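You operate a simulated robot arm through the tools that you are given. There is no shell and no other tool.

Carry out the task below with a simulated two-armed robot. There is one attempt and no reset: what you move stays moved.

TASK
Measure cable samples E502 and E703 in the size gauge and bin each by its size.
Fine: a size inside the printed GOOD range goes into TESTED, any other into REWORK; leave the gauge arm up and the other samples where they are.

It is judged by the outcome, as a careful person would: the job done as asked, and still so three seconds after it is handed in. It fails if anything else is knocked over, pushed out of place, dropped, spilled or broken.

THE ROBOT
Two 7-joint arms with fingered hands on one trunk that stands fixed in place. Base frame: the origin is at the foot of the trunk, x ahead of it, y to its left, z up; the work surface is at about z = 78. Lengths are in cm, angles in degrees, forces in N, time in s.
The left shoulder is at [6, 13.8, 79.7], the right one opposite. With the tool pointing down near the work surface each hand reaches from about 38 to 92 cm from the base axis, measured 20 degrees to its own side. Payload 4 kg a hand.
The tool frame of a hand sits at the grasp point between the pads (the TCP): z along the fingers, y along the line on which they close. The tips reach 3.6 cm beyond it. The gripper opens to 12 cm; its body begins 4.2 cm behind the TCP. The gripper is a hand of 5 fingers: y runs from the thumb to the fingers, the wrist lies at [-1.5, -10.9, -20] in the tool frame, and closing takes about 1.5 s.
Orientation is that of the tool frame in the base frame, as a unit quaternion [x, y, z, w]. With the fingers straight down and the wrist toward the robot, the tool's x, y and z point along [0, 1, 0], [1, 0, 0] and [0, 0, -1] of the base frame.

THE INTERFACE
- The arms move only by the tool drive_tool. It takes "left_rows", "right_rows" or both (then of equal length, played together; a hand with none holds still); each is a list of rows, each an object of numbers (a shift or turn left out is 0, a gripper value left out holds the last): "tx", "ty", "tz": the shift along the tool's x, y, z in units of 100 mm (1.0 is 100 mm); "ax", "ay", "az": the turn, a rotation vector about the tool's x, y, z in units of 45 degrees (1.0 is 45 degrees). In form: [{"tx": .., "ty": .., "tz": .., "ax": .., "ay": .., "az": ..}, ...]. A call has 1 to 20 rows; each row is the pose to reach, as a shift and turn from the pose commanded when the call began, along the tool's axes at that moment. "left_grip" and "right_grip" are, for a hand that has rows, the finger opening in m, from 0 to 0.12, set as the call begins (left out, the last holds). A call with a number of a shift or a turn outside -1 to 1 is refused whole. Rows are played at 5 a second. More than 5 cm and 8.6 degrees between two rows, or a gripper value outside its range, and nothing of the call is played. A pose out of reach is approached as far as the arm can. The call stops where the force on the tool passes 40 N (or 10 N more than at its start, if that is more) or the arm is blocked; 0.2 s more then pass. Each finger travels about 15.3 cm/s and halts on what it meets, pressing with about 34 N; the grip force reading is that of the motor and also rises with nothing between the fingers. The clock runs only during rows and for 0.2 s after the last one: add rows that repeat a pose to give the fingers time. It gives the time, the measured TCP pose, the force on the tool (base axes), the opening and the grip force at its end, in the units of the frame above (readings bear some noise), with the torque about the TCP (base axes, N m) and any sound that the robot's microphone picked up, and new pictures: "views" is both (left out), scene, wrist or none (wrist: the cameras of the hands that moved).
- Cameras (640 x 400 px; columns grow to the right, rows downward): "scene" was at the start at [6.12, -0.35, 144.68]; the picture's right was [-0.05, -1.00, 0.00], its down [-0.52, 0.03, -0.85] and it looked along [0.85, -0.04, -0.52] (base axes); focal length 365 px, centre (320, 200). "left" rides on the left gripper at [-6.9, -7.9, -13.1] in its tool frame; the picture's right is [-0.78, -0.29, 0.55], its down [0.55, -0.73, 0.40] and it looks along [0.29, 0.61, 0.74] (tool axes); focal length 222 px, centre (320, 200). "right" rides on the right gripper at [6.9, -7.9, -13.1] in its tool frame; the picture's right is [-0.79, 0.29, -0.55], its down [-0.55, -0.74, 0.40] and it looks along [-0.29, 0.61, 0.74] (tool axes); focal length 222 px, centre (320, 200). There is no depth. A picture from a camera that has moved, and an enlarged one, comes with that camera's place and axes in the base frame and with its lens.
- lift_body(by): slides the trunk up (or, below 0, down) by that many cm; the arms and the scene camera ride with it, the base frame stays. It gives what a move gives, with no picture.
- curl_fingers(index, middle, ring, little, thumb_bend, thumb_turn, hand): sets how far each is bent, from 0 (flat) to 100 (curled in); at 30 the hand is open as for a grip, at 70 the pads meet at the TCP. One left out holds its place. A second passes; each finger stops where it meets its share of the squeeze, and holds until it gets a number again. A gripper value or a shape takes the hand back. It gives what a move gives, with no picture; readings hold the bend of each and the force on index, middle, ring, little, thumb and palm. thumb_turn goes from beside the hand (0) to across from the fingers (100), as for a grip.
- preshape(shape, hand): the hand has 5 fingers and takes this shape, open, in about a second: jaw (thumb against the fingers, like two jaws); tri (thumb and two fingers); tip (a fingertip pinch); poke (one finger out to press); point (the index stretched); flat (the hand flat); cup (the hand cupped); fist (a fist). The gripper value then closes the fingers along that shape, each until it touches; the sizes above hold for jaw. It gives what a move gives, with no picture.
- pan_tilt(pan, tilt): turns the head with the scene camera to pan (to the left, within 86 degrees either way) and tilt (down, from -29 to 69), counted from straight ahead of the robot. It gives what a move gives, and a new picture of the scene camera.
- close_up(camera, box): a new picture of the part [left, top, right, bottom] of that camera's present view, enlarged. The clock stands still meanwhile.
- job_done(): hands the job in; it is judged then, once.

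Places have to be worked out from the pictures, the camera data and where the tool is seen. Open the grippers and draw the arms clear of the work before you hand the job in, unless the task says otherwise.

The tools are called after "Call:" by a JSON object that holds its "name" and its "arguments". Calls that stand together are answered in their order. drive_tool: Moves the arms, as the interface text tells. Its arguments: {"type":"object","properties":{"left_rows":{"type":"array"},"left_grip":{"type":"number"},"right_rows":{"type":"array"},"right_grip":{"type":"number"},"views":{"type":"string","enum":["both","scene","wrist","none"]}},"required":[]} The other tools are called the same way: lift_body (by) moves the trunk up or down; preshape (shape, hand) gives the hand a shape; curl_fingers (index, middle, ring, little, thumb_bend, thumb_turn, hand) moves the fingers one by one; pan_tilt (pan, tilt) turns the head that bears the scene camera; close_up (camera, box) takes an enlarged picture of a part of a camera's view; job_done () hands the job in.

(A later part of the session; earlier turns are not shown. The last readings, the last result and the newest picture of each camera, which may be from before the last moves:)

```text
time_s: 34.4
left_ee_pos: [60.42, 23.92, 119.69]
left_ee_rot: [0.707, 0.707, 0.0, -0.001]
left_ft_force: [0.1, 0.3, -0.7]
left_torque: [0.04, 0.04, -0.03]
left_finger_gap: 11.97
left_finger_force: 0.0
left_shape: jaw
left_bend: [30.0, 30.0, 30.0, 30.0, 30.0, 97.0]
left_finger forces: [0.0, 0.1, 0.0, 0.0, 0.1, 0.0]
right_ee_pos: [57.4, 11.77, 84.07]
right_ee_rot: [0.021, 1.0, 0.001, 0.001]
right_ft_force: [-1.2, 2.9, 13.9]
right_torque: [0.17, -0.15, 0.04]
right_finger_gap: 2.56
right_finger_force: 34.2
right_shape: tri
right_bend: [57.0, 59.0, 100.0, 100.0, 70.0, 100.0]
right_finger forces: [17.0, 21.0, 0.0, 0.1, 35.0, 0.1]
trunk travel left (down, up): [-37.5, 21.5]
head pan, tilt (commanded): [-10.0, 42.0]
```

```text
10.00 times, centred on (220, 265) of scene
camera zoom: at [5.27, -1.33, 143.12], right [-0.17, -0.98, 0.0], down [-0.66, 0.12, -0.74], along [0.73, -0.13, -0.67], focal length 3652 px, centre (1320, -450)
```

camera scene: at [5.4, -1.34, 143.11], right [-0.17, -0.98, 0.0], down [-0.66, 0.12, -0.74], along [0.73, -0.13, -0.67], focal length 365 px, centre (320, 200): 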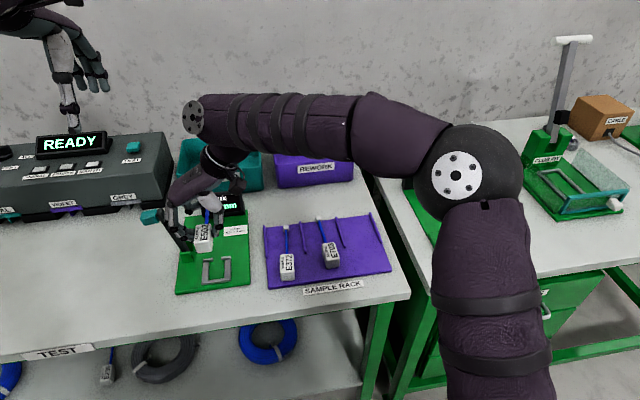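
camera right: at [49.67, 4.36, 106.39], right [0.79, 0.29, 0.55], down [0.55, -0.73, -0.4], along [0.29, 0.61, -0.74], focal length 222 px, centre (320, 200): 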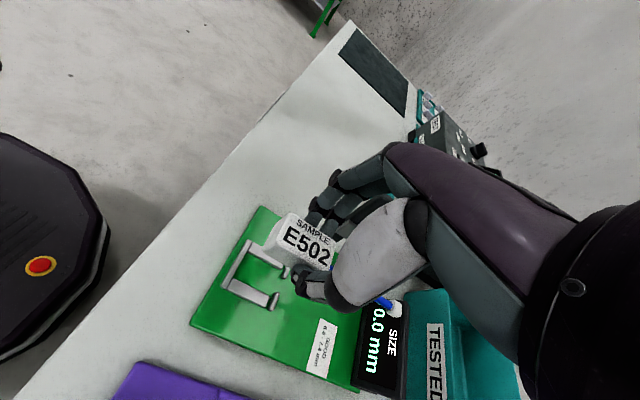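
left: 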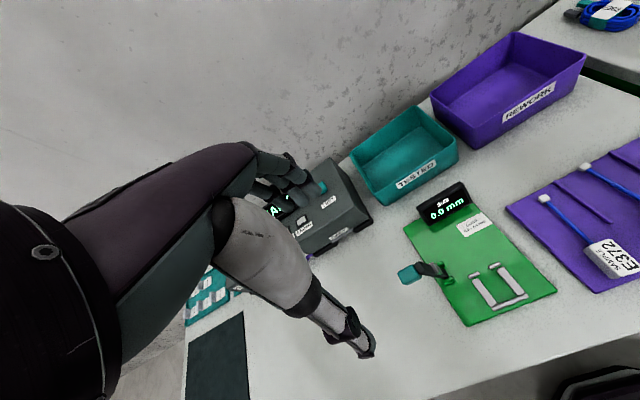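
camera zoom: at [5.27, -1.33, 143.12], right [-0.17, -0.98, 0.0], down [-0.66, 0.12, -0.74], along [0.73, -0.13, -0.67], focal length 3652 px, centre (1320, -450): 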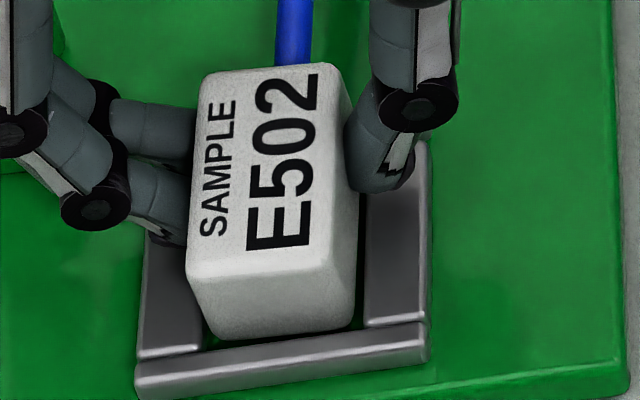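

Still perched on the far stops with the near end inside. I slide another 1 mm back and look with higher zoom.

Call:
{"name": "drive_tool", "arguments": {"right_rows": [{"tx": 0.005}, {"tx": 0.012}, {"tx": 0.012}], "views": "none"}}

Call:
{"name": "close_up", "arguments": {"camera": "scene", "box": [205, 245, 239, 285]}}

Call:
{"name": "close_up", "arguments": {"camera": "left", "box": [485, 262, 535, 302]}}

Call:
{"name": "close_up", "arguments": {"camera": "right", "box": [260, 190, 380, 300]}}

```text
time_s: 35.2
left_ee_pos: [60.4, 23.97, 119.52]
left_ee_rot: [0.707, 0.708, 0.001, 0.0]
left_ft_force: [-0.3, 0.3, -0.8]
left_torque: [0.05, -0.03, 0.01]
left_finger_gap: 11.97
left_finger_force: 0.0
left_shape: jaw
left_bend: [30.0, 30.0, 30.0, 30.0, 30.0, 97.0]
left_finger forces: [0.1, 0.0, 0.1, 0.1, 0.0, 0.0]
right_ee_pos: [57.44, 11.81, 84.13]
right_ee_rot: [0.021, 1.0, 0.001, 0.002]
right_ft_force: [0.8, 3.7, 14.1]
right_torque: [0.21, -0.22, -0.01]
right_finger_gap: 2.52
right_finger_force: 33.8
right_shape: tri
right_bend: [57.0, 59.0, 100.0, 100.0, 70.0, 100.0]
right_finger forces: [17.3, 21.1, 0.0, 0.0, 34.6, 0.1]
trunk travel left (down, up): [-37.5, 21.5]
head pan, tilt (commanded): [-10.0, 42.0]
```

```text
10.00 times, centred on (222, 265) of scene
camera zoom: at [5.31, -1.33, 143.12], right [-0.17, -0.98, 0.0], down [-0.66, 0.12, -0.74], along [0.73, -0.13, -0.67], focal length 3652 px, centre (1300, -450)
```

zoom: 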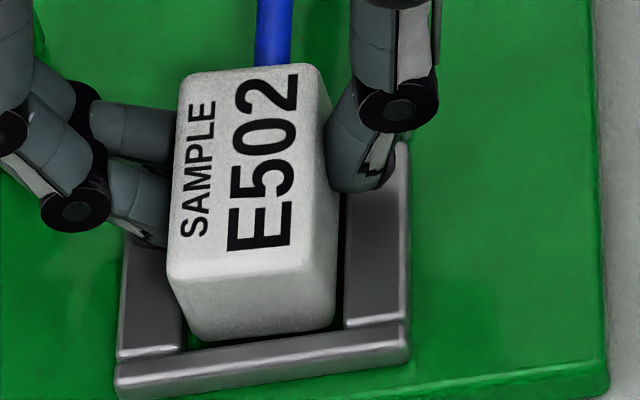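

```text
10.00 times, centred on (510, 282) of left
camera zoom: at [52.59, 16.94, 132.8], right [-0.29, -0.78, -0.55], down [-0.73, 0.55, -0.4], along [0.61, 0.29, -0.74], focal length 2221 px, centre (-1580, -620)
```

zoom: 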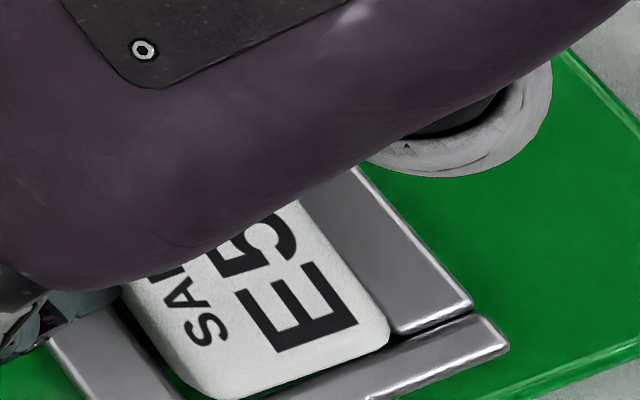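

```text
3.64 times, centred on (320, 245) of right
camera zoom: at [49.98, 4.15, 97.07], right [0.8, 0.26, 0.55], down [0.52, -0.76, -0.4], along [0.31, 0.6, -0.74], focal length 808 px, centre (320, 36)
```

zoom: 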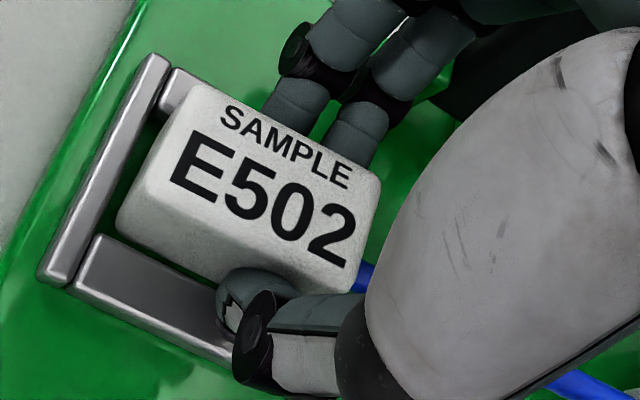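

There's still roughly 0.4 cm of room to the front bar, so I ease the down-force slightly and continue sliding toward the robot by 1.5 mm.

Call:
{"name": "drive_tool", "arguments": {"right_rows": [{"tz": -0.008}, {"tz": -0.008, "tx": 0.008}, {"tz": -0.008, "tx": 0.016}, {"tz": -0.008, "tx": 0.016}], "views": "none"}}

Call:
{"name": "close_up", "arguments": {"camera": "scene", "box": [205, 245, 239, 285]}}

```text
time_s: 36.2
left_ee_pos: [60.6, 23.94, 119.59]
left_ee_rot: [0.707, 0.707, 0.0, 0.0]
left_ft_force: [-0.3, 0.2, 0.1]
left_torque: [0.03, 0.0, 0.01]
left_finger_gap: 11.95
left_finger_force: 0.0
left_shape: jaw
left_bend: [30.0, 30.0, 30.0, 30.0, 30.0, 97.0]
left_finger forces: [0.0, 0.0, 0.0, 0.0, 0.0, 0.0]
right_ee_pos: [57.0, 11.7, 83.81]
right_ee_rot: [0.021, 1.0, -0.001, -0.002]
right_ft_force: [2.6, 3.1, -1.7]
right_torque: [0.16, -0.04, 0.01]
right_finger_gap: 2.48
right_finger_force: 34.6
right_shape: tri
right_bend: [57.0, 59.0, 100.0, 100.0, 70.0, 100.0]
right_finger forces: [17.1, 17.7, 0.0, 0.1, 31.7, 0.0]
trunk travel left (down, up): [-37.5, 21.5]
head pan, tilt (commanded): [-10.0, 42.0]
```

```text
10.00 times, centred on (222, 265) of scene
camera zoom: at [5.4, -1.31, 143.09], right [-0.17, -0.98, 0.0], down [-0.66, 0.12, -0.74], along [0.73, -0.13, -0.67], focal length 3652 px, centre (1300, -450)
```

zoom: 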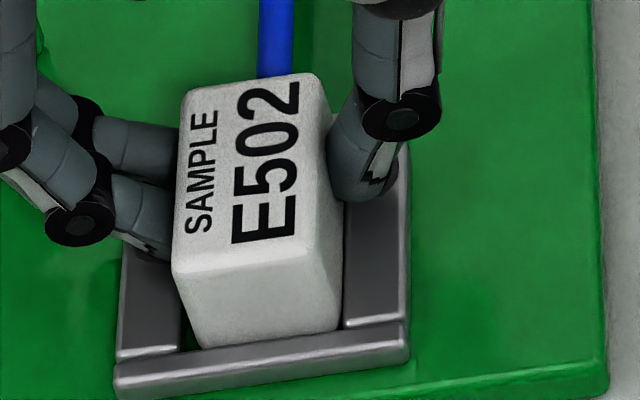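

The far end dropped off the stops: the vertical force vanished and the block looks level inside the nest. I press down a little to confirm it's seated.

Call:
{"name": "drive_tool", "arguments": {"right_rows": [{"tz": 0.01}, {"tz": 0.02}, {"tz": 0.03}, {"tz": 0.03}], "views": "none"}}

Call:
{"name": "close_up", "arguments": {"camera": "scene", "box": [205, 245, 239, 285]}}

Call:
{"name": "close_up", "arguments": {"camera": "right", "box": [250, 190, 370, 300]}}

```text
time_s: 37.2
left_ee_pos: [60.47, 23.84, 119.66]
left_ee_rot: [0.707, 0.707, 0.0, 0.001]
left_ft_force: [-0.9, -1.0, 0.3]
left_torque: [-0.04, 0.02, 0.0]
left_finger_gap: 11.99
left_finger_force: 0.1
left_shape: jaw
left_bend: [30.0, 30.0, 30.0, 30.0, 30.0, 97.0]
left_finger forces: [0.0, 0.0, 0.1, 0.1, 0.0, 0.1]
right_ee_pos: [57.18, 11.82, 83.72]
right_ee_rot: [0.021, 1.0, 0.001, -0.001]
right_ft_force: [0.4, -0.7, -0.9]
right_torque: [0.03, -0.02, 0.03]
right_finger_gap: 2.47
right_finger_force: 34.1
right_shape: tri
right_bend: [57.0, 59.0, 100.0, 100.0, 70.0, 100.0]
right_finger forces: [16.4, 16.4, 0.1, 0.0, 32.8, 0.1]
trunk travel left (down, up): [-37.5, 21.5]
head pan, tilt (commanded): [-10.0, 42.0]
```

```text
10.00 times, centred on (222, 265) of scene
camera zoom: at [5.4, -1.34, 143.11], right [-0.17, -0.98, 0.0], down [-0.66, 0.12, -0.74], along [0.73, -0.13, -0.67], focal length 3652 px, centre (1300, -450)
```

zoom: 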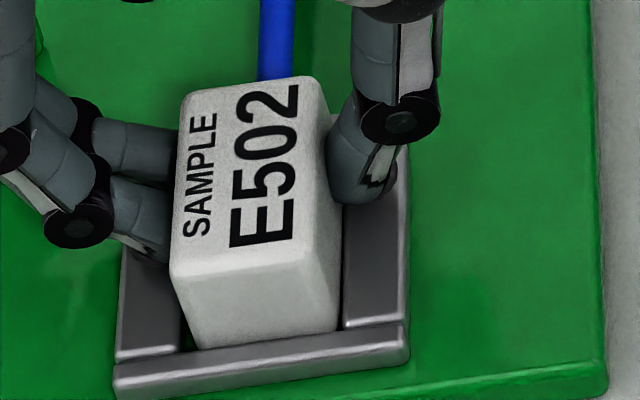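

```text
3.64 times, centred on (310, 245) of right
camera zoom: at [49.82, 4.13, 96.82], right [0.8, 0.26, 0.55], down [0.52, -0.76, -0.4], along [0.31, 0.6, -0.74], focal length 808 px, centre (356, 36)
```

zoom: 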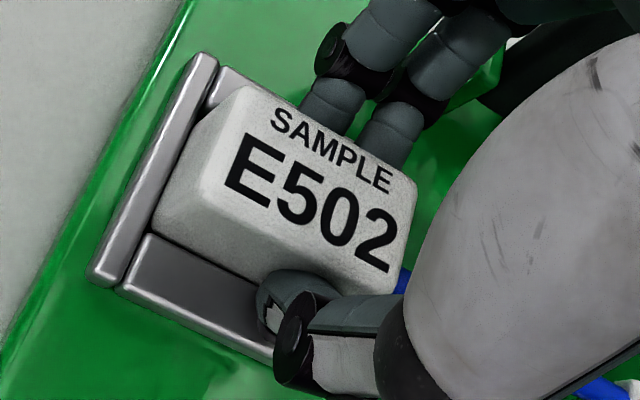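

It's inside the nest with no resistance. I lower further until it rests on the plate.

Call:
{"name": "drive_tool", "arguments": {"right_rows": [{"tz": 0.01}, {"tz": 0.02}, {"tz": 0.02}], "views": "none"}}

Call:
{"name": "drive_tool", "arguments": {"right_rows": [{"tz": 0.01}, {"tz": 0.02}, {"tz": 0.02}], "views": "none"}}

Call:
{"name": "close_up", "arguments": {"camera": "scene", "box": [205, 245, 239, 285]}}

```text
time_s: 38.0
left_ee_pos: [60.47, 23.82, 119.62]
left_ee_rot: [0.708, 0.707, 0.0, 0.001]
left_ft_force: [0.4, 0.4, 0.4]
left_torque: [0.0, -0.03, -0.02]
left_finger_gap: 11.97
left_finger_force: 0.0
left_shape: jaw
left_bend: [30.0, 30.0, 30.0, 30.0, 30.0, 97.0]
left_finger forces: [0.0, 0.0, 0.0, 0.0, 0.1, 0.1]
right_ee_pos: [57.23, 11.74, 83.58]
right_ee_rot: [0.021, 1.0, 0.001, 0.0]
right_ft_force: [-1.2, -0.6, 4.7]
right_torque: [-0.06, 0.1, 0.04]
right_finger_gap: 2.49
right_finger_force: 34.6
right_shape: tri
right_bend: [57.0, 59.0, 100.0, 100.0, 70.0, 100.0]
right_finger forces: [19.9, 16.1, 0.1, 0.0, 35.8, 0.1]
trunk travel left (down, up): [-37.5, 21.5]
head pan, tilt (commanded): [-10.0, 42.0]
```

```text
time_s: 38.8
left_ee_pos: [60.45, 23.9, 119.76]
left_ee_rot: [0.707, 0.707, 0.001, 0.0]
left_ft_force: [-0.3, -0.1, 1.3]
left_torque: [0.02, 0.0, 0.02]
left_finger_gap: 11.99
left_finger_force: 0.0
left_shape: jaw
left_bend: [30.0, 30.0, 30.0, 30.0, 30.0, 97.0]
left_finger forces: [0.0, 0.0, 0.0, 0.1, 0.1, 0.1]
right_ee_pos: [57.19, 11.9, 83.65]
right_ee_rot: [0.021, 1.0, 0.001, 0.001]
right_ft_force: [-0.1, -3.0, 23.2]
right_torque: [-0.43, 0.09, 0.04]
right_finger_gap: 2.5
right_finger_force: 34.5
right_shape: tri
right_bend: [57.0, 59.0, 100.0, 100.0, 70.0, 100.0]
right_finger forces: [22.0, 16.1, 0.1, 0.0, 52.6, 0.0]
trunk travel left (down, up): [-37.5, 21.5]
head pan, tilt (commanded): [-10.0, 42.0]
```

```text
10.00 times, centred on (222, 265) of scene
camera zoom: at [5.23, -1.4, 143.14], right [-0.17, -0.98, 0.0], down [-0.66, 0.12, -0.74], along [0.73, -0.13, -0.67], focal length 3652 px, centre (1300, -450)
```

zoom: 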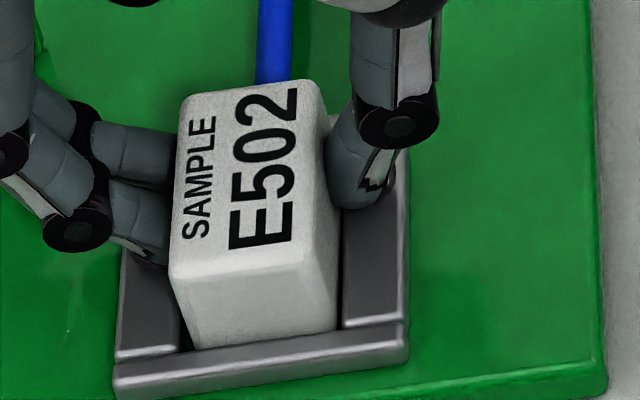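

It's down: contact at TCP z≈83.6 (the thumb tip also just touches the right bar). I back off 1.5 mm to relieve the load and then open the fingers to 5.5 cm.

Call:
{"name": "drive_tool", "arguments": {"right_rows": [{"tz": -0.01}, {"tz": -0.018}, {"tz": -0.018}], "views": "none"}}

Call:
{"name": "drive_tool", "arguments": {"right_rows": [{}, {}, {}, {}, {}], "right_grip": 0.055, "views": "none"}}

Call:
{"name": "close_up", "arguments": {"camera": "scene", "box": [195, 235, 245, 285]}}

```text
time_s: 39.6
left_ee_pos: [60.35, 23.88, 119.82]
left_ee_rot: [0.708, 0.707, -0.001, 0.0]
left_ft_force: [-0.5, 0.4, 0.1]
left_torque: [0.01, -0.01, 0.0]
left_finger_gap: 11.99
left_finger_force: 0.0
left_shape: jaw
left_bend: [30.0, 30.0, 30.0, 30.0, 30.0, 97.0]
left_finger forces: [0.0, 0.0, 0.1, 0.2, 0.0, 0.0]
right_ee_pos: [57.15, 11.92, 83.61]
right_ee_rot: [0.021, 1.0, 0.0, 0.001]
right_ft_force: [2.3, 0.3, 18.1]
right_torque: [-0.16, 0.04, 0.01]
right_finger_gap: 2.53
right_finger_force: 33.9
right_shape: tri
right_bend: [57.0, 59.0, 100.0, 100.0, 70.0, 100.0]
right_finger forces: [23.4, 16.8, 0.0, 0.1, 47.2, 0.0]
trunk travel left (down, up): [-37.5, 21.5]
head pan, tilt (commanded): [-10.0, 42.0]
```

```text
time_s: 40.8
left_ee_pos: [60.58, 23.79, 119.68]
left_ee_rot: [0.707, 0.707, 0.0, 0.0]
left_ft_force: [-0.1, -0.3, 0.7]
left_torque: [0.01, -0.02, -0.02]
left_finger_gap: 11.99
left_finger_force: 0.0
left_shape: jaw
left_bend: [30.0, 30.0, 30.0, 30.0, 30.0, 97.0]
left_finger forces: [0.0, 0.0, 0.1, 0.0, 0.0, 0.0]
right_ee_pos: [57.03, 11.84, 83.58]
right_ee_rot: [0.021, 1.0, 0.0, -0.001]
right_ft_force: [-1.6, 0.9, 5.6]
right_torque: [0.19, 0.04, 0.07]
right_finger_gap: 5.56
right_finger_force: 0.1
right_shape: tri
right_bend: [44.0, 47.0, 99.0, 99.0, 60.0, 100.0]
right_finger forces: [0.1, 4.9, 0.1, 0.0, 0.1, 0.0]
trunk travel left (down, up): [-37.5, 21.5]
head pan, tilt (commanded): [-10.0, 42.0]
```

```text
8.00 times, centred on (220, 260) of scene
camera zoom: at [5.34, -1.34, 143.11], right [-0.17, -0.98, 0.0], down [-0.66, 0.12, -0.74], along [0.73, -0.13, -0.67], focal length 2921 px, centre (1120, -280)
```

zoom: 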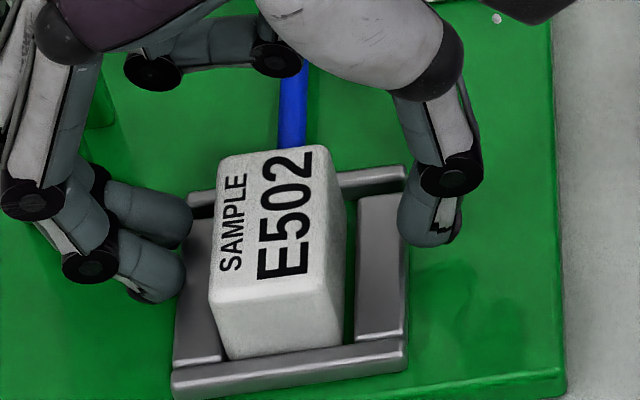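

E502 is released and sits in the nest with its cable passing between the stops. I raise the hand straight up, away from the gauge.

Call:
{"name": "drive_tool", "arguments": {"right_rows": [{"tz": -0.05}, {"tz": -0.15}, {"tz": -0.3}, {"tz": -0.5}, {"tz": -0.75}, {"tz": -1.0}, {"tz": -1.0}], "views": "scene"}}

Call:
{"name": "close_up", "arguments": {"camera": "scene", "box": [170, 200, 260, 290]}}

Call:
{"name": "close_up", "arguments": {"camera": "left", "box": [380, 180, 560, 330]}}

```text
time_s: 42.4
left_ee_pos: [60.59, 23.82, 119.69]
left_ee_rot: [0.708, 0.707, -0.001, 0.0]
left_ft_force: [0.3, 0.0, 0.7]
left_torque: [-0.04, 0.0, 0.0]
left_finger_gap: 11.98
left_finger_force: 0.1
left_shape: jaw
left_bend: [30.0, 30.0, 30.0, 30.0, 30.0, 97.0]
left_finger forces: [0.0, 0.0, 0.1, 0.0, 0.0, 0.0]
right_ee_pos: [57.34, 11.79, 93.48]
right_ee_rot: [0.021, 1.0, 0.001, 0.0]
right_ft_force: [0.3, 0.2, 0.4]
right_torque: [-0.02, 0.02, 0.01]
right_finger_gap: 5.49
right_finger_force: 0.1
right_shape: tri
right_bend: [44.0, 47.0, 99.0, 99.0, 60.0, 100.0]
right_finger forces: [0.0, 0.0, 0.0, 0.0, 0.0, 0.1]
trunk travel left (down, up): [-37.5, 21.5]
head pan, tilt (commanded): [-10.0, 42.0]
camera scene: at [5.39, -1.34, 143.11], right [-0.17, -0.98, 0.0], down [-0.66, 0.12, -0.74], along [0.73, -0.13, -0.67], focal length 365 px, centre (320, 200)
```

scene: 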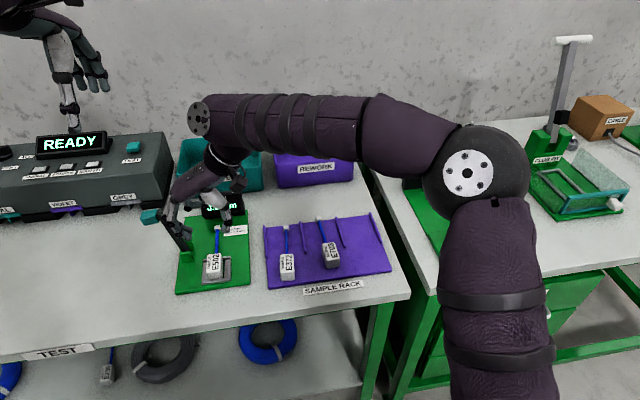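

```text
4.44 times, centred on (215, 245) of scene
camera zoom: at [5.39, -1.34, 143.11], right [-0.17, -0.98, 0.0], down [-0.66, 0.12, -0.74], along [0.73, -0.13, -0.67], focal length 1623 px, centre (787, 0)
```

zoom: 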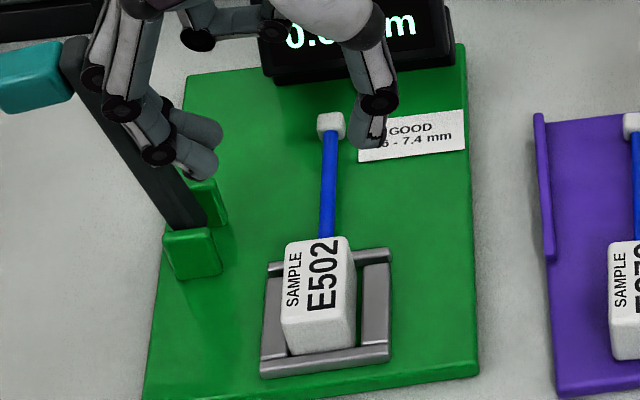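

```text
2.67 times, centred on (470, 255) of left
camera zoom: at [52.67, 16.92, 132.76], right [-0.29, -0.78, -0.55], down [-0.73, 0.55, -0.4], along [0.61, 0.29, -0.74], focal length 592 px, centre (-80, 53)
```

zoom: 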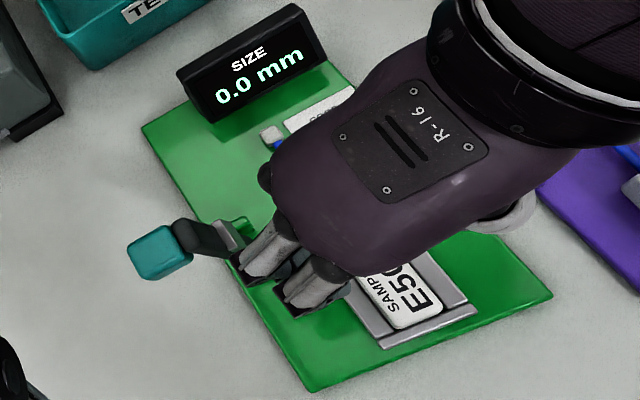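

E502 is seated and the cable crosses the path of the gauge arm's grey pad. I take the right hand away to the right so the left hand can work the arm.

Call:
{"name": "drive_tool", "arguments": {"right_rows": [{"tz": -0.1}, {"tz": -0.2, "ty": -0.1}, {"tz": -0.3, "ty": -0.3}, {"tz": -0.4, "ty": -0.5}, {"tz": -0.5, "ty": -0.7}, {"tz": -0.5, "ty": -0.9}, {"tz": -0.5, "ty": -1.0}], "views": "none"}}

Call:
{"name": "drive_tool", "arguments": {"right_rows": [{"ty": -0.2}, {"ty": -0.4}, {"ty": -0.6}, {"ty": -0.8}, {"ty": -1.0}, {"ty": -1.0}], "views": "scene"}}

Call:
{"name": "close_up", "arguments": {"camera": "scene", "box": [130, 195, 210, 275]}}

Call:
{"name": "close_up", "arguments": {"camera": "left", "box": [390, 220, 490, 310]}}

```text
time_s: 44.0
left_ee_pos: [60.51, 23.87, 119.65]
left_ee_rot: [0.707, 0.707, 0.0, 0.0]
left_ft_force: [1.0, -0.2, -0.4]
left_torque: [-0.01, -0.02, -0.02]
left_finger_gap: 11.96
left_finger_force: 0.0
left_shape: jaw
left_bend: [30.0, 30.0, 30.0, 30.0, 30.0, 97.0]
left_finger forces: [0.0, 0.0, 0.0, 0.0, 0.1, 0.0]
right_ee_pos: [56.88, 1.79, 98.46]
right_ee_rot: [0.021, 1.0, 0.0, 0.0]
right_ft_force: [0.0, 0.7, 1.3]
right_torque: [-0.01, -0.01, 0.0]
right_finger_gap: 5.5
right_finger_force: 0.0
right_shape: tri
right_bend: [44.0, 47.0, 99.0, 99.0, 60.0, 100.0]
right_finger forces: [0.0, 0.0, 0.0, 0.0, 0.0, 0.0]
trunk travel left (down, up): [-37.5, 21.5]
head pan, tilt (commanded): [-10.0, 42.0]
```

```text
time_s: 45.4
left_ee_pos: [60.53, 23.91, 119.54]
left_ee_rot: [0.707, 0.707, 0.0, 0.0]
left_ft_force: [-0.2, -0.4, 0.6]
left_torque: [-0.03, -0.02, 0.01]
left_finger_gap: 11.99
left_finger_force: 0.0
left_shape: jaw
left_bend: [30.0, 30.0, 30.0, 30.0, 30.0, 97.0]
left_finger forces: [0.0, 0.1, 0.0, 0.0, 0.0, 0.0]
right_ee_pos: [56.46, -8.13, 98.5]
right_ee_rot: [0.022, 1.0, 0.0, 0.0]
right_ft_force: [-0.7, -0.1, -0.6]
right_torque: [-0.01, -0.01, 0.0]
right_finger_gap: 5.52
right_finger_force: 0.0
right_shape: tri
right_bend: [44.0, 47.0, 99.0, 99.0, 60.0, 100.0]
right_finger forces: [0.0, 0.0, 0.0, 0.1, 0.0, 0.0]
trunk travel left (down, up): [-37.5, 21.5]
head pan, tilt (commanded): [-10.0, 42.0]
camera scene: at [5.39, -1.34, 143.11], right [-0.17, -0.98, 0.0], down [-0.66, 0.12, -0.74], along [0.73, -0.13, -0.67], focal length 365 px, centre (320, 200)
```

scene: 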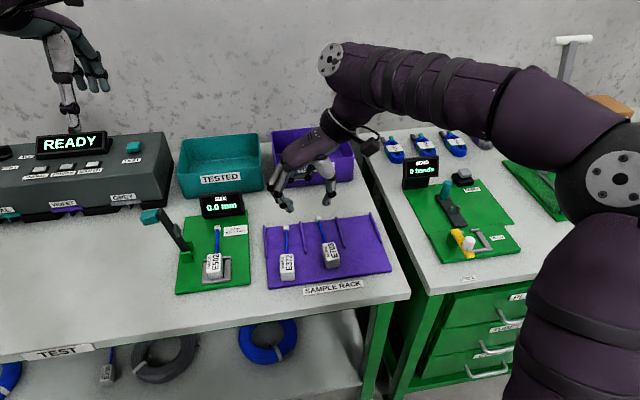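

```text
5.00 times, centred on (170, 235) of scene
camera zoom: at [5.39, -1.34, 143.11], right [-0.17, -0.98, 0.0], down [-0.66, 0.12, -0.74], along [0.73, -0.13, -0.67], focal length 1826 px, centre (1070, 25)
```

zoom: 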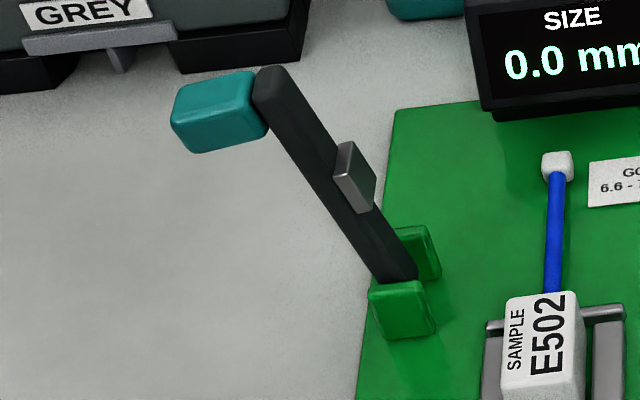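

```text
4.44 times, centred on (440, 265) of left
camera zoom: at [52.67, 16.93, 132.77], right [-0.29, -0.78, -0.55], down [-0.73, 0.55, -0.4], along [0.61, 0.29, -0.74], focal length 987 px, centre (-213, -89)
```

zoom: 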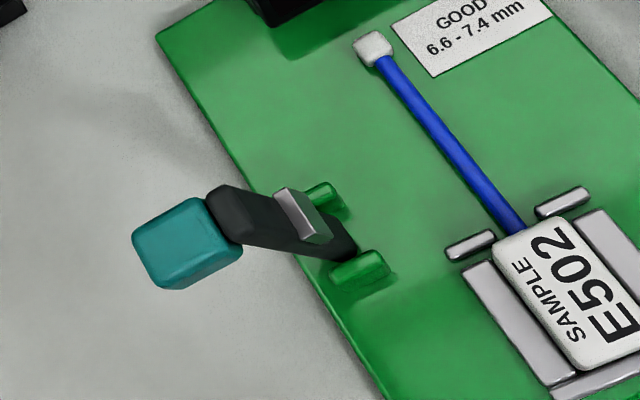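

Triangulated: knob centre ≈(61.7, 22.8, 92.4), pivot ≈(61.8, 18.5, 81). I'll pinch the knob along x with the left hand in tri shape, parallel to the hinge axis, and swing it in an arc. First the shape, then move above the knob.

Call:
{"name": "preshape", "arguments": {"shape": "tri", "hand": "left"}}

Call:
{"name": "drive_tool", "arguments": {"left_rows": [{"tx": -0.02, "ty": 0.03, "tz": 0.2}, {"tx": -0.05, "ty": 0.06, "tz": 0.4}, {"tx": -0.08, "ty": 0.09, "tz": 0.6}, {"tx": -0.1, "ty": 0.11, "tz": 0.8}, {"tx": -0.1, "ty": 0.11, "tz": 1.0}, {"tx": -0.1, "ty": 0.11, "tz": 1.0}], "left_grip": 0.07, "views": "both"}}

```text
time_s: 46.3
left_ee_pos: [60.63, 23.81, 119.71]
left_ee_rot: [0.708, 0.707, 0.0, -0.001]
left_ft_force: [-0.1, -0.3, -0.6]
left_torque: [0.02, 0.01, 0.01]
left_finger_gap: 11.96
left_finger_force: 0.1
left_shape: tri
left_bend: [30.0, 30.0, 99.0, 99.0, 30.0, 97.0]
left_finger forces: [0.0, 0.0, 0.1, 0.0, 0.0, 0.0]
right_ee_pos: [56.64, -8.02, 98.45]
right_ee_rot: [0.021, 1.0, 0.0, 0.001]
right_ft_force: [-0.5, -0.1, 0.4]
right_torque: [-0.03, -0.05, -0.01]
right_finger_gap: 5.47
right_finger_force: 0.0
right_shape: tri
right_bend: [44.0, 47.0, 99.0, 99.0, 60.0, 100.0]
right_finger forces: [0.0, 0.1, 0.0, 0.0, 0.0, 0.1]
trunk travel left (down, up): [-37.5, 21.5]
head pan, tilt (commanded): [-10.0, 42.0]
```

```text
time_s: 47.7
left_ee_pos: [61.61, 22.85, 109.63]
left_ee_rot: [0.707, 0.707, 0.0, 0.0]
left_ft_force: [0.7, 0.5, 0.6]
left_torque: [0.0, -0.02, 0.01]
left_finger_gap: 7.0
left_finger_force: 0.1
left_shape: tri
left_bend: [38.0, 42.0, 99.0, 99.0, 49.0, 100.0]
left_finger forces: [0.1, 0.0, 0.0, 0.0, 0.1, 0.1]
right_ee_pos: [56.54, -8.09, 98.54]
right_ee_rot: [0.02, 1.0, -0.001, 0.0]
right_ft_force: [-1.0, -0.5, 0.1]
right_torque: [-0.01, 0.01, 0.01]
right_finger_gap: 5.5
right_finger_force: 0.1
right_shape: tri
right_bend: [44.0, 47.0, 99.0, 99.0, 60.0, 100.0]
right_finger forces: [0.0, 0.0, 0.0, 0.0, 0.0, 0.0]
trunk travel left (down, up): [-37.5, 21.5]
head pan, tilt (commanded): [-10.0, 42.0]
camera scene: at [5.39, -1.34, 143.11], right [-0.17, -0.98, 0.0], down [-0.66, 0.12, -0.74], along [0.73, -0.13, -0.67], focal length 365 px, centre (320, 200)
camera left: at [53.76, 15.88, 122.74], right [-0.29, -0.78, -0.55], down [-0.73, 0.55, -0.4], along [0.61, 0.29, -0.74], focal length 222 px, centre (320, 200)
```

scene: 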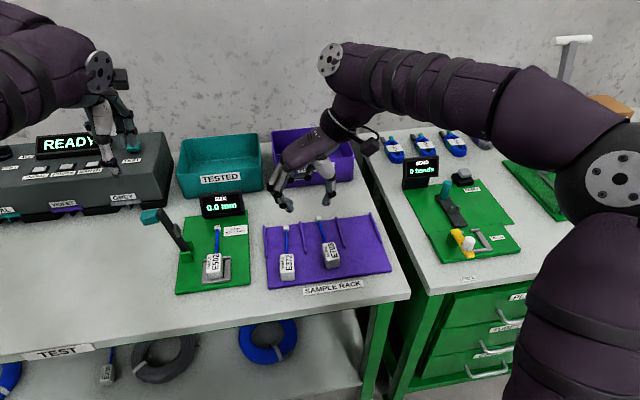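
left: 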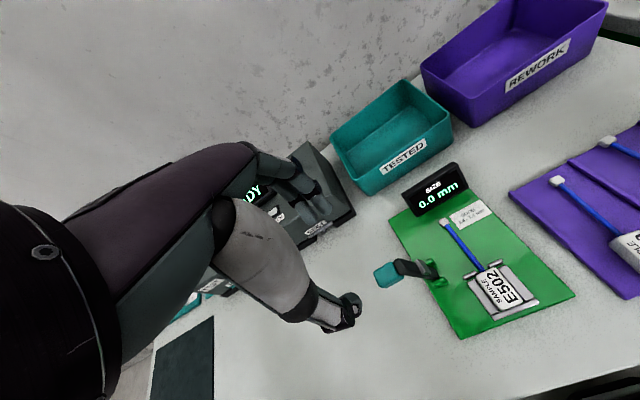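

The left hand is above and centred on the knob. I go down 8 cm and check alignment before straddling it.

Call:
{"name": "drive_tool", "arguments": {"left_rows": [{"tz": 0.2}, {"tz": 0.4}, {"tz": 0.6}, {"tz": 0.8}, {"tz": 0.8}], "views": "none"}}

Call:
{"name": "close_up", "arguments": {"camera": "scene", "box": [70, 120, 220, 270]}}

Call:
{"name": "close_up", "arguments": {"camera": "left", "box": [240, 180, 440, 360]}}

```text
time_s: 48.9
left_ee_pos: [61.68, 22.98, 101.67]
left_ee_rot: [0.707, 0.707, 0.0, 0.001]
left_ft_force: [-0.4, 0.1, 0.4]
left_torque: [-0.01, -0.02, 0.01]
left_finger_gap: 7.03
left_finger_force: 0.1
left_shape: tri
left_bend: [38.0, 42.0, 99.0, 99.0, 49.0, 100.0]
left_finger forces: [0.1, 0.0, 0.1, 0.0, 0.0, 0.0]
right_ee_pos: [56.52, -8.12, 98.35]
right_ee_rot: [0.02, 1.0, 0.0, 0.0]
right_ft_force: [-1.1, -0.7, -0.2]
right_torque: [-0.01, 0.01, 0.01]
right_finger_gap: 5.51
right_finger_force: 0.0
right_shape: tri
right_bend: [44.0, 47.0, 99.0, 99.0, 60.0, 100.0]
right_finger forces: [0.0, 0.1, 0.1, 0.1, 0.0, 0.0]
trunk travel left (down, up): [-37.5, 21.5]
head pan, tilt (commanded): [-10.0, 42.0]
```

```text
2.67 times, centred on (145, 195) of scene
camera zoom: at [5.39, -1.34, 143.11], right [-0.17, -0.98, 0.0], down [-0.66, 0.12, -0.74], along [0.73, -0.13, -0.67], focal length 974 px, centre (787, 213)
```

zoom: 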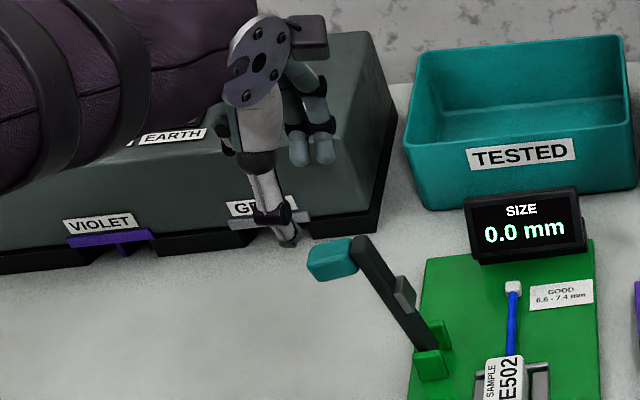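

```text
2.22 times, centred on (340, 270) of left
camera zoom: at [53.85, 15.92, 114.77], right [-0.29, -0.78, -0.55], down [-0.73, 0.55, -0.4], along [0.61, 0.29, -0.74], focal length 494 px, centre (276, 44)
```

zoom: 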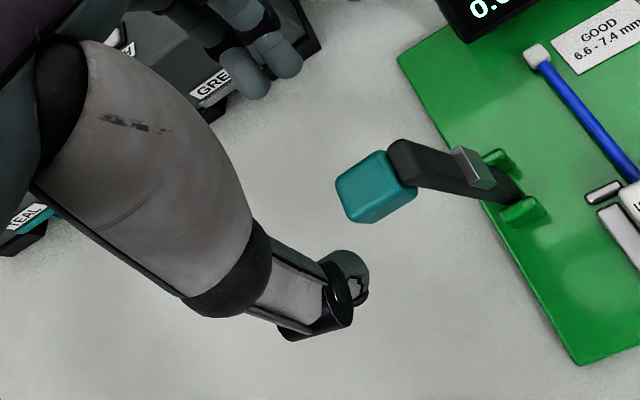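

The thumb and fingers will straddle the knob in x. I lower 7 cm so the fingertips are level with it.

Call:
{"name": "drive_tool", "arguments": {"left_rows": [{"tz": 0.15}, {"tz": 0.3}, {"tz": 0.45}, {"tz": 0.6}, {"tz": 0.7}, {"tz": 0.7}], "views": "none"}}

Call:
{"name": "close_up", "arguments": {"camera": "scene", "box": [100, 150, 220, 270]}}

Call:
{"name": "close_up", "arguments": {"camera": "left", "box": [240, 180, 440, 360]}}

```text
time_s: 50.3
left_ee_pos: [61.53, 22.82, 94.47]
left_ee_rot: [0.707, 0.707, -0.001, 0.0]
left_ft_force: [-0.5, 0.4, -0.7]
left_torque: [0.01, 0.01, 0.03]
left_finger_gap: 7.01
left_finger_force: 0.0
left_shape: tri
left_bend: [38.0, 42.0, 99.0, 99.0, 49.0, 100.0]
left_finger forces: [0.1, 0.0, 0.0, 0.0, 0.0, 0.0]
right_ee_pos: [56.47, -8.15, 98.48]
right_ee_rot: [0.021, 1.0, 0.001, 0.0]
right_ft_force: [0.6, -0.1, 0.1]
right_torque: [0.0, 0.04, -0.02]
right_finger_gap: 5.49
right_finger_force: 0.0
right_shape: tri
right_bend: [44.0, 47.0, 99.0, 99.0, 60.0, 100.0]
right_finger forces: [0.0, 0.1, 0.1, 0.1, 0.0, 0.1]
trunk travel left (down, up): [-37.5, 21.5]
head pan, tilt (commanded): [-10.0, 42.0]
```

```text
3.33 times, centred on (160, 210) of scene
camera zoom: at [5.39, -1.34, 143.11], right [-0.17, -0.98, 0.0], down [-0.66, 0.12, -0.74], along [0.73, -0.13, -0.67], focal length 1217 px, centre (853, 167)
```

zoom: 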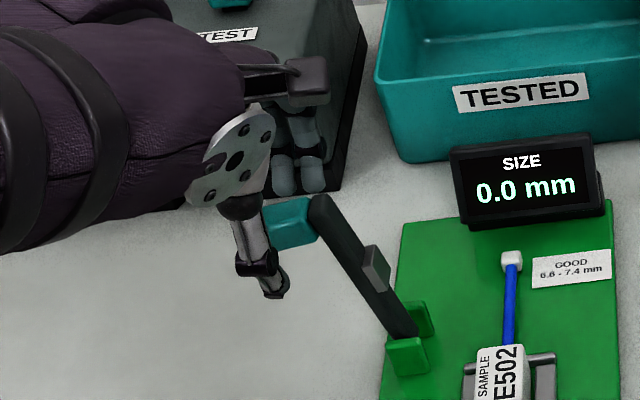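

```text
2.22 times, centred on (340, 270) of left
camera zoom: at [53.83, 15.86, 107.69], right [-0.29, -0.78, -0.55], down [-0.73, 0.55, -0.4], along [0.61, 0.29, -0.74], focal length 494 px, centre (276, 44)
```

zoom: 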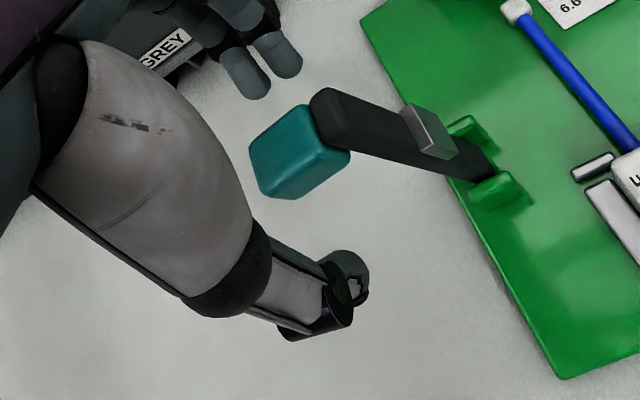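

The knob is between thumb and fingers. I close the left pinch on it.

Call:
{"name": "drive_tool", "arguments": {"left_rows": [{}, {}, {}, {}, {}, {}, {}, {}], "left_grip": 0.008, "views": "none"}}

Call:
{"name": "close_up", "arguments": {"camera": "scene", "box": [100, 150, 220, 270]}}

Call:
{"name": "close_up", "arguments": {"camera": "left", "box": [240, 180, 440, 360]}}

```text
time_s: 52.1
left_ee_pos: [61.71, 22.85, 94.6]
left_ee_rot: [0.708, 0.706, 0.0, 0.0]
left_ft_force: [4.1, -0.3, 0.4]
left_torque: [-0.03, -0.11, 0.02]
left_finger_gap: 1.56
left_finger_force: 33.8
left_shape: tri
left_bend: [60.0, 62.0, 100.0, 100.0, 70.0, 100.0]
left_finger forces: [18.0, 16.4, 0.0, 0.0, 30.9, 0.0]
right_ee_pos: [56.49, -8.08, 98.4]
right_ee_rot: [0.022, 1.0, -0.001, 0.0]
right_ft_force: [0.4, 0.6, 0.0]
right_torque: [0.02, 0.01, -0.02]
right_finger_gap: 5.5
right_finger_force: 0.1
right_shape: tri
right_bend: [44.0, 47.0, 99.0, 99.0, 60.0, 100.0]
right_finger forces: [0.1, 0.0, 0.0, 0.0, 0.1, 0.0]
trunk travel left (down, up): [-37.5, 21.5]
head pan, tilt (commanded): [-10.0, 42.0]
```

```text
3.33 times, centred on (160, 210) of scene
camera zoom: at [5.42, -1.35, 143.11], right [-0.17, -0.98, 0.0], down [-0.66, 0.12, -0.74], along [0.73, -0.13, -0.67], focal length 1217 px, centre (853, 167)
```

zoom: 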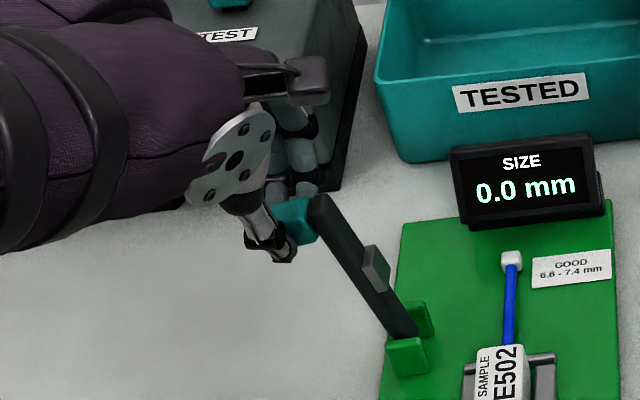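

```text
2.22 times, centred on (340, 270) of left
camera zoom: at [53.86, 15.87, 107.7], right [-0.29, -0.78, -0.55], down [-0.73, 0.55, -0.4], along [0.61, 0.29, -0.74], focal length 494 px, centre (276, 44)
```

zoom: 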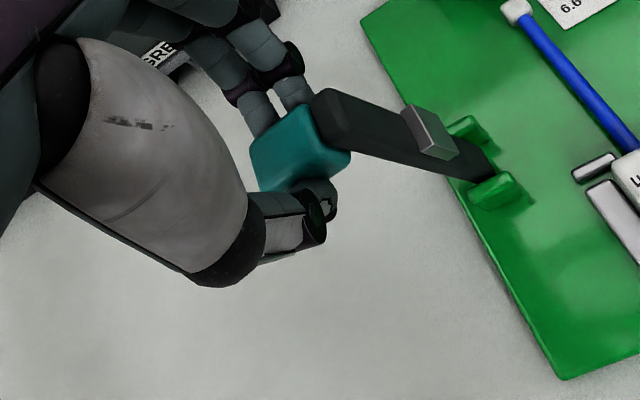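

A firm pinch on the knob. I swing it along the first part of the arc, about 20° past vertical, and check forces.

Call:
{"name": "drive_tool", "arguments": {"left_rows": [{"tx": -0.055, "tz": -0.018}, {"tx": -0.11, "tz": -0.034}, {"tx": -0.16, "tz": -0.046}, {"tx": -0.213, "tz": -0.057}, {"tx": -0.265, "tz": -0.064}, {"tx": -0.318, "tz": -0.07}, {"tx": -0.37, "tz": -0.073}, {"tx": -0.424, "tz": -0.075}], "views": "none"}}

Call:
{"name": "close_up", "arguments": {"camera": "scene", "box": [100, 150, 260, 290]}}

```text
time_s: 53.9
left_ee_pos: [61.74, 18.78, 95.39]
left_ee_rot: [0.707, 0.707, 0.0, 0.0]
left_ft_force: [6.7, 3.6, 6.2]
left_torque: [0.56, -0.19, 0.03]
left_finger_gap: 1.7
left_finger_force: 34.1
left_shape: tri
left_bend: [60.0, 61.0, 100.0, 100.0, 70.0, 100.0]
left_finger forces: [16.5, 23.4, 0.1, 0.0, 32.5, 0.0]
right_ee_pos: [56.48, -8.13, 98.44]
right_ee_rot: [0.021, 1.0, 0.0, 0.0]
right_ft_force: [0.3, 0.0, -0.5]
right_torque: [-0.02, 0.0, -0.01]
right_finger_gap: 5.53
right_finger_force: 0.1
right_shape: tri
right_bend: [44.0, 47.0, 99.0, 99.0, 60.0, 100.0]
right_finger forces: [0.1, 0.1, 0.0, 0.0, 0.0, 0.0]
trunk travel left (down, up): [-37.5, 21.5]
head pan, tilt (commanded): [-10.0, 42.0]
```

```text
2.86 times, centred on (180, 220) of scene
camera zoom: at [5.42, -1.33, 143.11], right [-0.17, -0.98, 0.0], down [-0.66, 0.12, -0.74], along [0.73, -0.13, -0.67], focal length 1043 px, centre (720, 143)
```

zoom: 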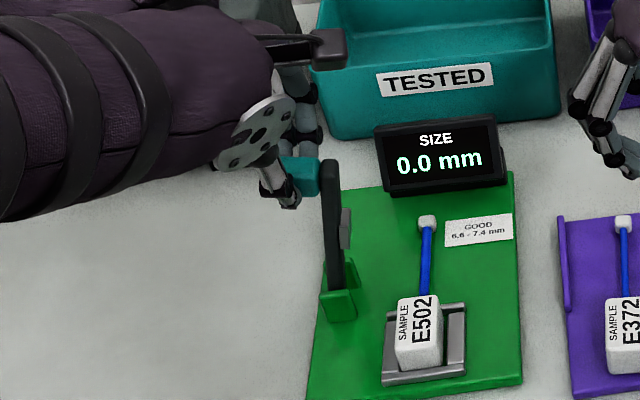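

The arm follows with modest forces. I continue down the arc to about θ=130°.

Call:
{"name": "drive_tool", "arguments": {"left_rows": [{"tx": -0.053, "tz": 0.001}, {"tx": -0.106, "tz": 0.005}, {"tx": -0.16, "tz": 0.01}, {"tx": -0.211, "tz": 0.018}, {"tx": -0.263, "tz": 0.028}, {"tx": -0.314, "tz": 0.041}, {"tx": -0.366, "tz": 0.056}, {"tx": -0.416, "tz": 0.073}, {"tx": -0.465, "tz": 0.092}, {"tx": -0.513, "tz": 0.114}], "views": "none"}}

Call:
{"name": "close_up", "arguments": {"camera": "scene", "box": [120, 150, 280, 290]}}

```text
time_s: 56.1
left_ee_pos: [61.59, 13.44, 94.17]
left_ee_rot: [0.708, 0.707, 0.0, 0.0]
left_ft_force: [10.5, -0.1, 10.2]
left_torque: [0.42, -0.35, -0.02]
left_finger_gap: 1.79
left_finger_force: 34.5
left_shape: tri
left_bend: [60.0, 60.0, 100.0, 100.0, 71.0, 100.0]
left_finger forces: [17.4, 25.9, 0.1, 0.0, 31.4, 0.1]
right_ee_pos: [56.52, -8.07, 98.37]
right_ee_rot: [0.021, 1.0, 0.0, -0.001]
right_ft_force: [1.3, -0.4, -0.8]
right_torque: [-0.01, 0.0, 0.0]
right_finger_gap: 5.51
right_finger_force: 0.1
right_shape: tri
right_bend: [44.0, 47.0, 99.0, 99.0, 60.0, 100.0]
right_finger forces: [0.0, 0.1, 0.1, 0.0, 0.1, 0.1]
trunk travel left (down, up): [-37.5, 21.5]
head pan, tilt (commanded): [-10.0, 42.0]
```

```text
2.86 times, centred on (200, 220) of scene
camera zoom: at [5.44, -1.38, 143.11], right [-0.17, -0.98, 0.0], down [-0.66, 0.12, -0.74], along [0.73, -0.13, -0.67], focal length 1043 px, centre (663, 143)
```

zoom: 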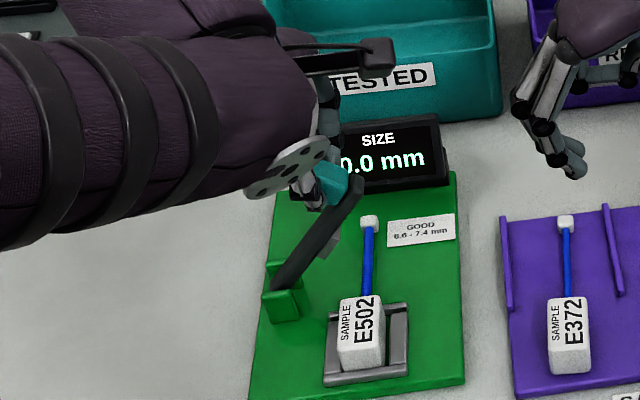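

Still moving freely. I continue to θ≈140°, in smaller steps.

Call:
{"name": "drive_tool", "arguments": {"left_rows": [{"tx": -0.048, "tz": 0.024}, {"tx": -0.094, "tz": 0.049}, {"tx": -0.14, "tz": 0.076}, {"tx": -0.184, "tz": 0.106}, {"tx": -0.227, "tz": 0.137}, {"tx": -0.268, "tz": 0.17}, {"tx": -0.308, "tz": 0.205}, {"tx": -0.346, "tz": 0.242}, {"tx": -0.383, "tz": 0.28}, {"tx": -0.418, "tz": 0.32}], "views": "none"}}

Call:
{"name": "close_up", "arguments": {"camera": "scene", "box": [120, 150, 280, 290]}}

Call:
{"name": "close_up", "arguments": {"camera": "right", "box": [200, 20, 500, 250]}}

```text
time_s: 58.3
left_ee_pos: [61.33, 9.64, 90.67]
left_ee_rot: [0.706, 0.708, -0.002, -0.003]
left_ft_force: [0.5, 3.1, -3.1]
left_torque: [0.17, 0.13, 0.2]
left_finger_gap: 1.5
left_finger_force: 34.0
left_shape: tri
left_bend: [59.0, 66.0, 100.0, 100.0, 72.0, 100.0]
left_finger forces: [20.9, 14.3, 0.0, 0.1, 30.6, 0.0]
right_ee_pos: [56.43, -7.96, 98.44]
right_ee_rot: [0.021, 1.0, 0.0, 0.001]
right_ft_force: [-0.8, -0.4, 0.3]
right_torque: [0.01, -0.01, 0.01]
right_finger_gap: 5.51
right_finger_force: 0.1
right_shape: tri
right_bend: [44.0, 47.0, 99.0, 99.0, 60.0, 100.0]
right_finger forces: [0.0, 0.0, 0.0, 0.1, 0.0, 0.0]
trunk travel left (down, up): [-37.5, 21.5]
head pan, tilt (commanded): [-10.0, 42.0]
```

```text
2.86 times, centred on (200, 220) of scene
camera zoom: at [5.4, -1.3, 143.09], right [-0.17, -0.98, 0.0], down [-0.66, 0.12, -0.74], along [0.73, -0.13, -0.67], focal length 1043 px, centre (663, 143)
```

zoom: 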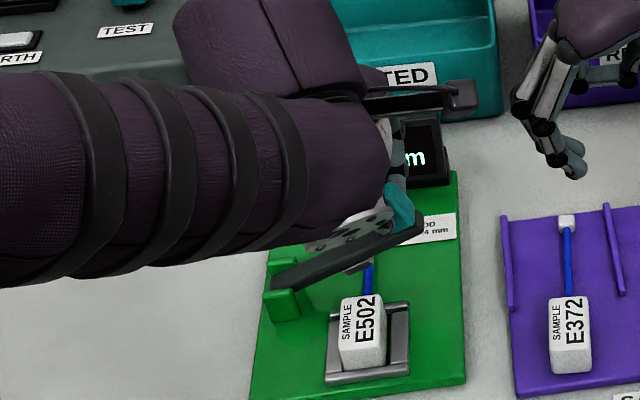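

```text
1.74 times, centred on (350, 135) of right
camera zoom: at [49.13, -15.72, 111.49], right [0.8, 0.26, 0.55], down [0.52, -0.76, -0.4], along [0.31, 0.6, -0.74], focal length 386 px, centre (268, 313)
```

zoom: 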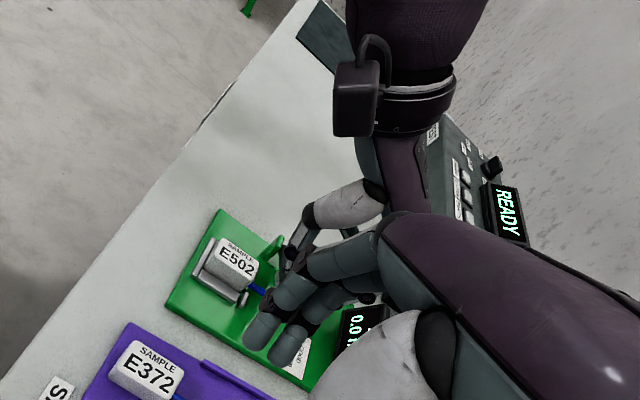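

The arm is about 25° from horizontal and over the cable. I continue in smaller steps toward contact.

Call:
{"name": "drive_tool", "arguments": {"left_rows": [{"tx": -0.017, "tz": 0.02}, {"tx": -0.033, "tz": 0.041}, {"tx": -0.049, "tz": 0.062}, {"tx": -0.064, "tz": 0.084}, {"tx": -0.08, "tz": 0.106}, {"tx": -0.094, "tz": 0.128}], "views": "none"}}

Call:
{"name": "close_up", "arguments": {"camera": "scene", "box": [150, 170, 280, 290]}}

```text
time_s: 59.7
left_ee_pos: [61.62, 8.84, 89.69]
left_ee_rot: [0.707, 0.707, 0.0, -0.001]
left_ft_force: [-12.5, 16.9, -8.7]
left_torque: [0.62, 0.57, 0.33]
left_finger_gap: 1.44
left_finger_force: 34.1
left_shape: tri
left_bend: [60.0, 72.0, 100.0, 100.0, 71.0, 100.0]
left_finger forces: [15.6, 19.7, 0.1, 0.0, 37.1, 0.0]
right_ee_pos: [56.44, -7.95, 98.57]
right_ee_rot: [0.022, 1.0, 0.0, 0.0]
right_ft_force: [0.9, -0.8, 0.3]
right_torque: [-0.02, -0.01, 0.0]
right_finger_gap: 5.51
right_finger_force: 0.1
right_shape: tri
right_bend: [44.0, 47.0, 99.0, 99.0, 60.0, 100.0]
right_finger forces: [0.0, 0.1, 0.0, 0.0, 0.0, 0.0]
trunk travel left (down, up): [-37.5, 21.5]
head pan, tilt (commanded): [-10.0, 42.0]
```

```text
3.33 times, centred on (215, 230) of scene
camera zoom: at [5.35, -1.16, 143.11], right [-0.17, -0.98, 0.0], down [-0.66, 0.12, -0.74], along [0.73, -0.13, -0.67], focal length 1217 px, centre (670, 100)
```

zoom: 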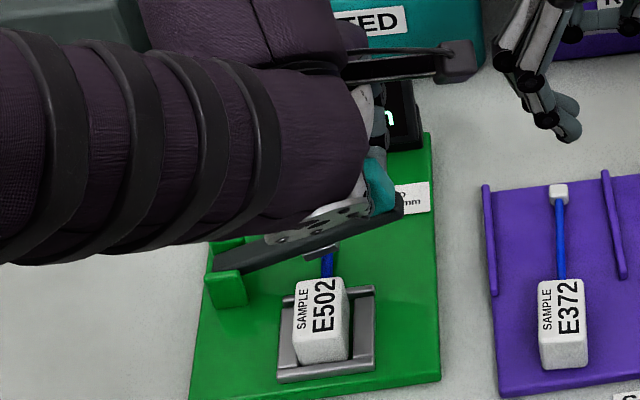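

The hand is pulling outward on the arm (force points toward the pivot), so the real radius is a little smaller (≈11.6 cm). I correct the path inward and go down another 4°.

Call:
{"name": "drive_tool", "arguments": {"left_rows": [{"tx": 0.03, "tz": 0.02}, {"tx": 0.02, "tz": 0.045}, {"tx": 0.006, "tz": 0.071}, {"tx": 0.006, "tz": 0.071}], "views": "none"}}

Call:
{"name": "close_up", "arguments": {"camera": "scene", "box": [170, 180, 260, 280]}}

```text
time_s: 60.7
left_ee_pos: [61.59, 8.48, 89.11]
left_ee_rot: [0.708, 0.706, 0.001, 0.001]
left_ft_force: [-13.5, 9.6, -4.6]
left_torque: [0.49, 0.6, 0.24]
left_finger_gap: 1.46
left_finger_force: 34.5
left_shape: tri
left_bend: [60.0, 72.0, 100.0, 100.0, 71.0, 100.0]
left_finger forces: [15.5, 13.6, 0.1, 0.0, 37.8, 0.0]
right_ee_pos: [56.46, -8.08, 98.47]
right_ee_rot: [0.021, 1.0, 0.001, 0.0]
right_ft_force: [-0.7, 1.8, -0.3]
right_torque: [-0.01, 0.0, 0.01]
right_finger_gap: 5.52
right_finger_force: 0.1
right_shape: tri
right_bend: [44.0, 47.0, 99.0, 99.0, 60.0, 100.0]
right_finger forces: [0.0, 0.0, 0.0, 0.1, 0.1, 0.1]
trunk travel left (down, up): [-37.5, 21.5]
head pan, tilt (commanded): [-10.0, 42.0]
```

```text
4.00 times, centred on (215, 230) of scene
camera zoom: at [5.3, -1.26, 143.12], right [-0.17, -0.98, 0.0], down [-0.66, 0.12, -0.74], along [0.73, -0.13, -0.67], focal length 1461 px, centre (740, 80)
```

zoom: 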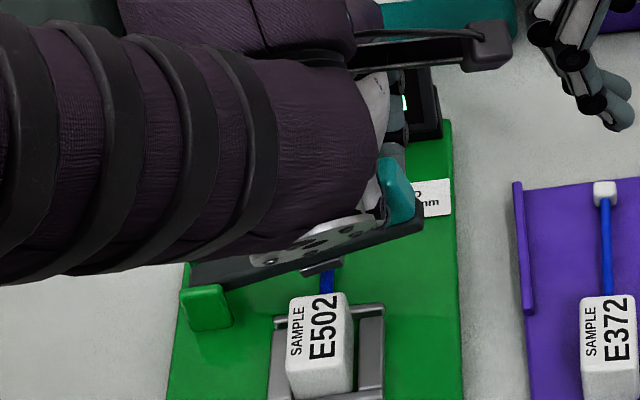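

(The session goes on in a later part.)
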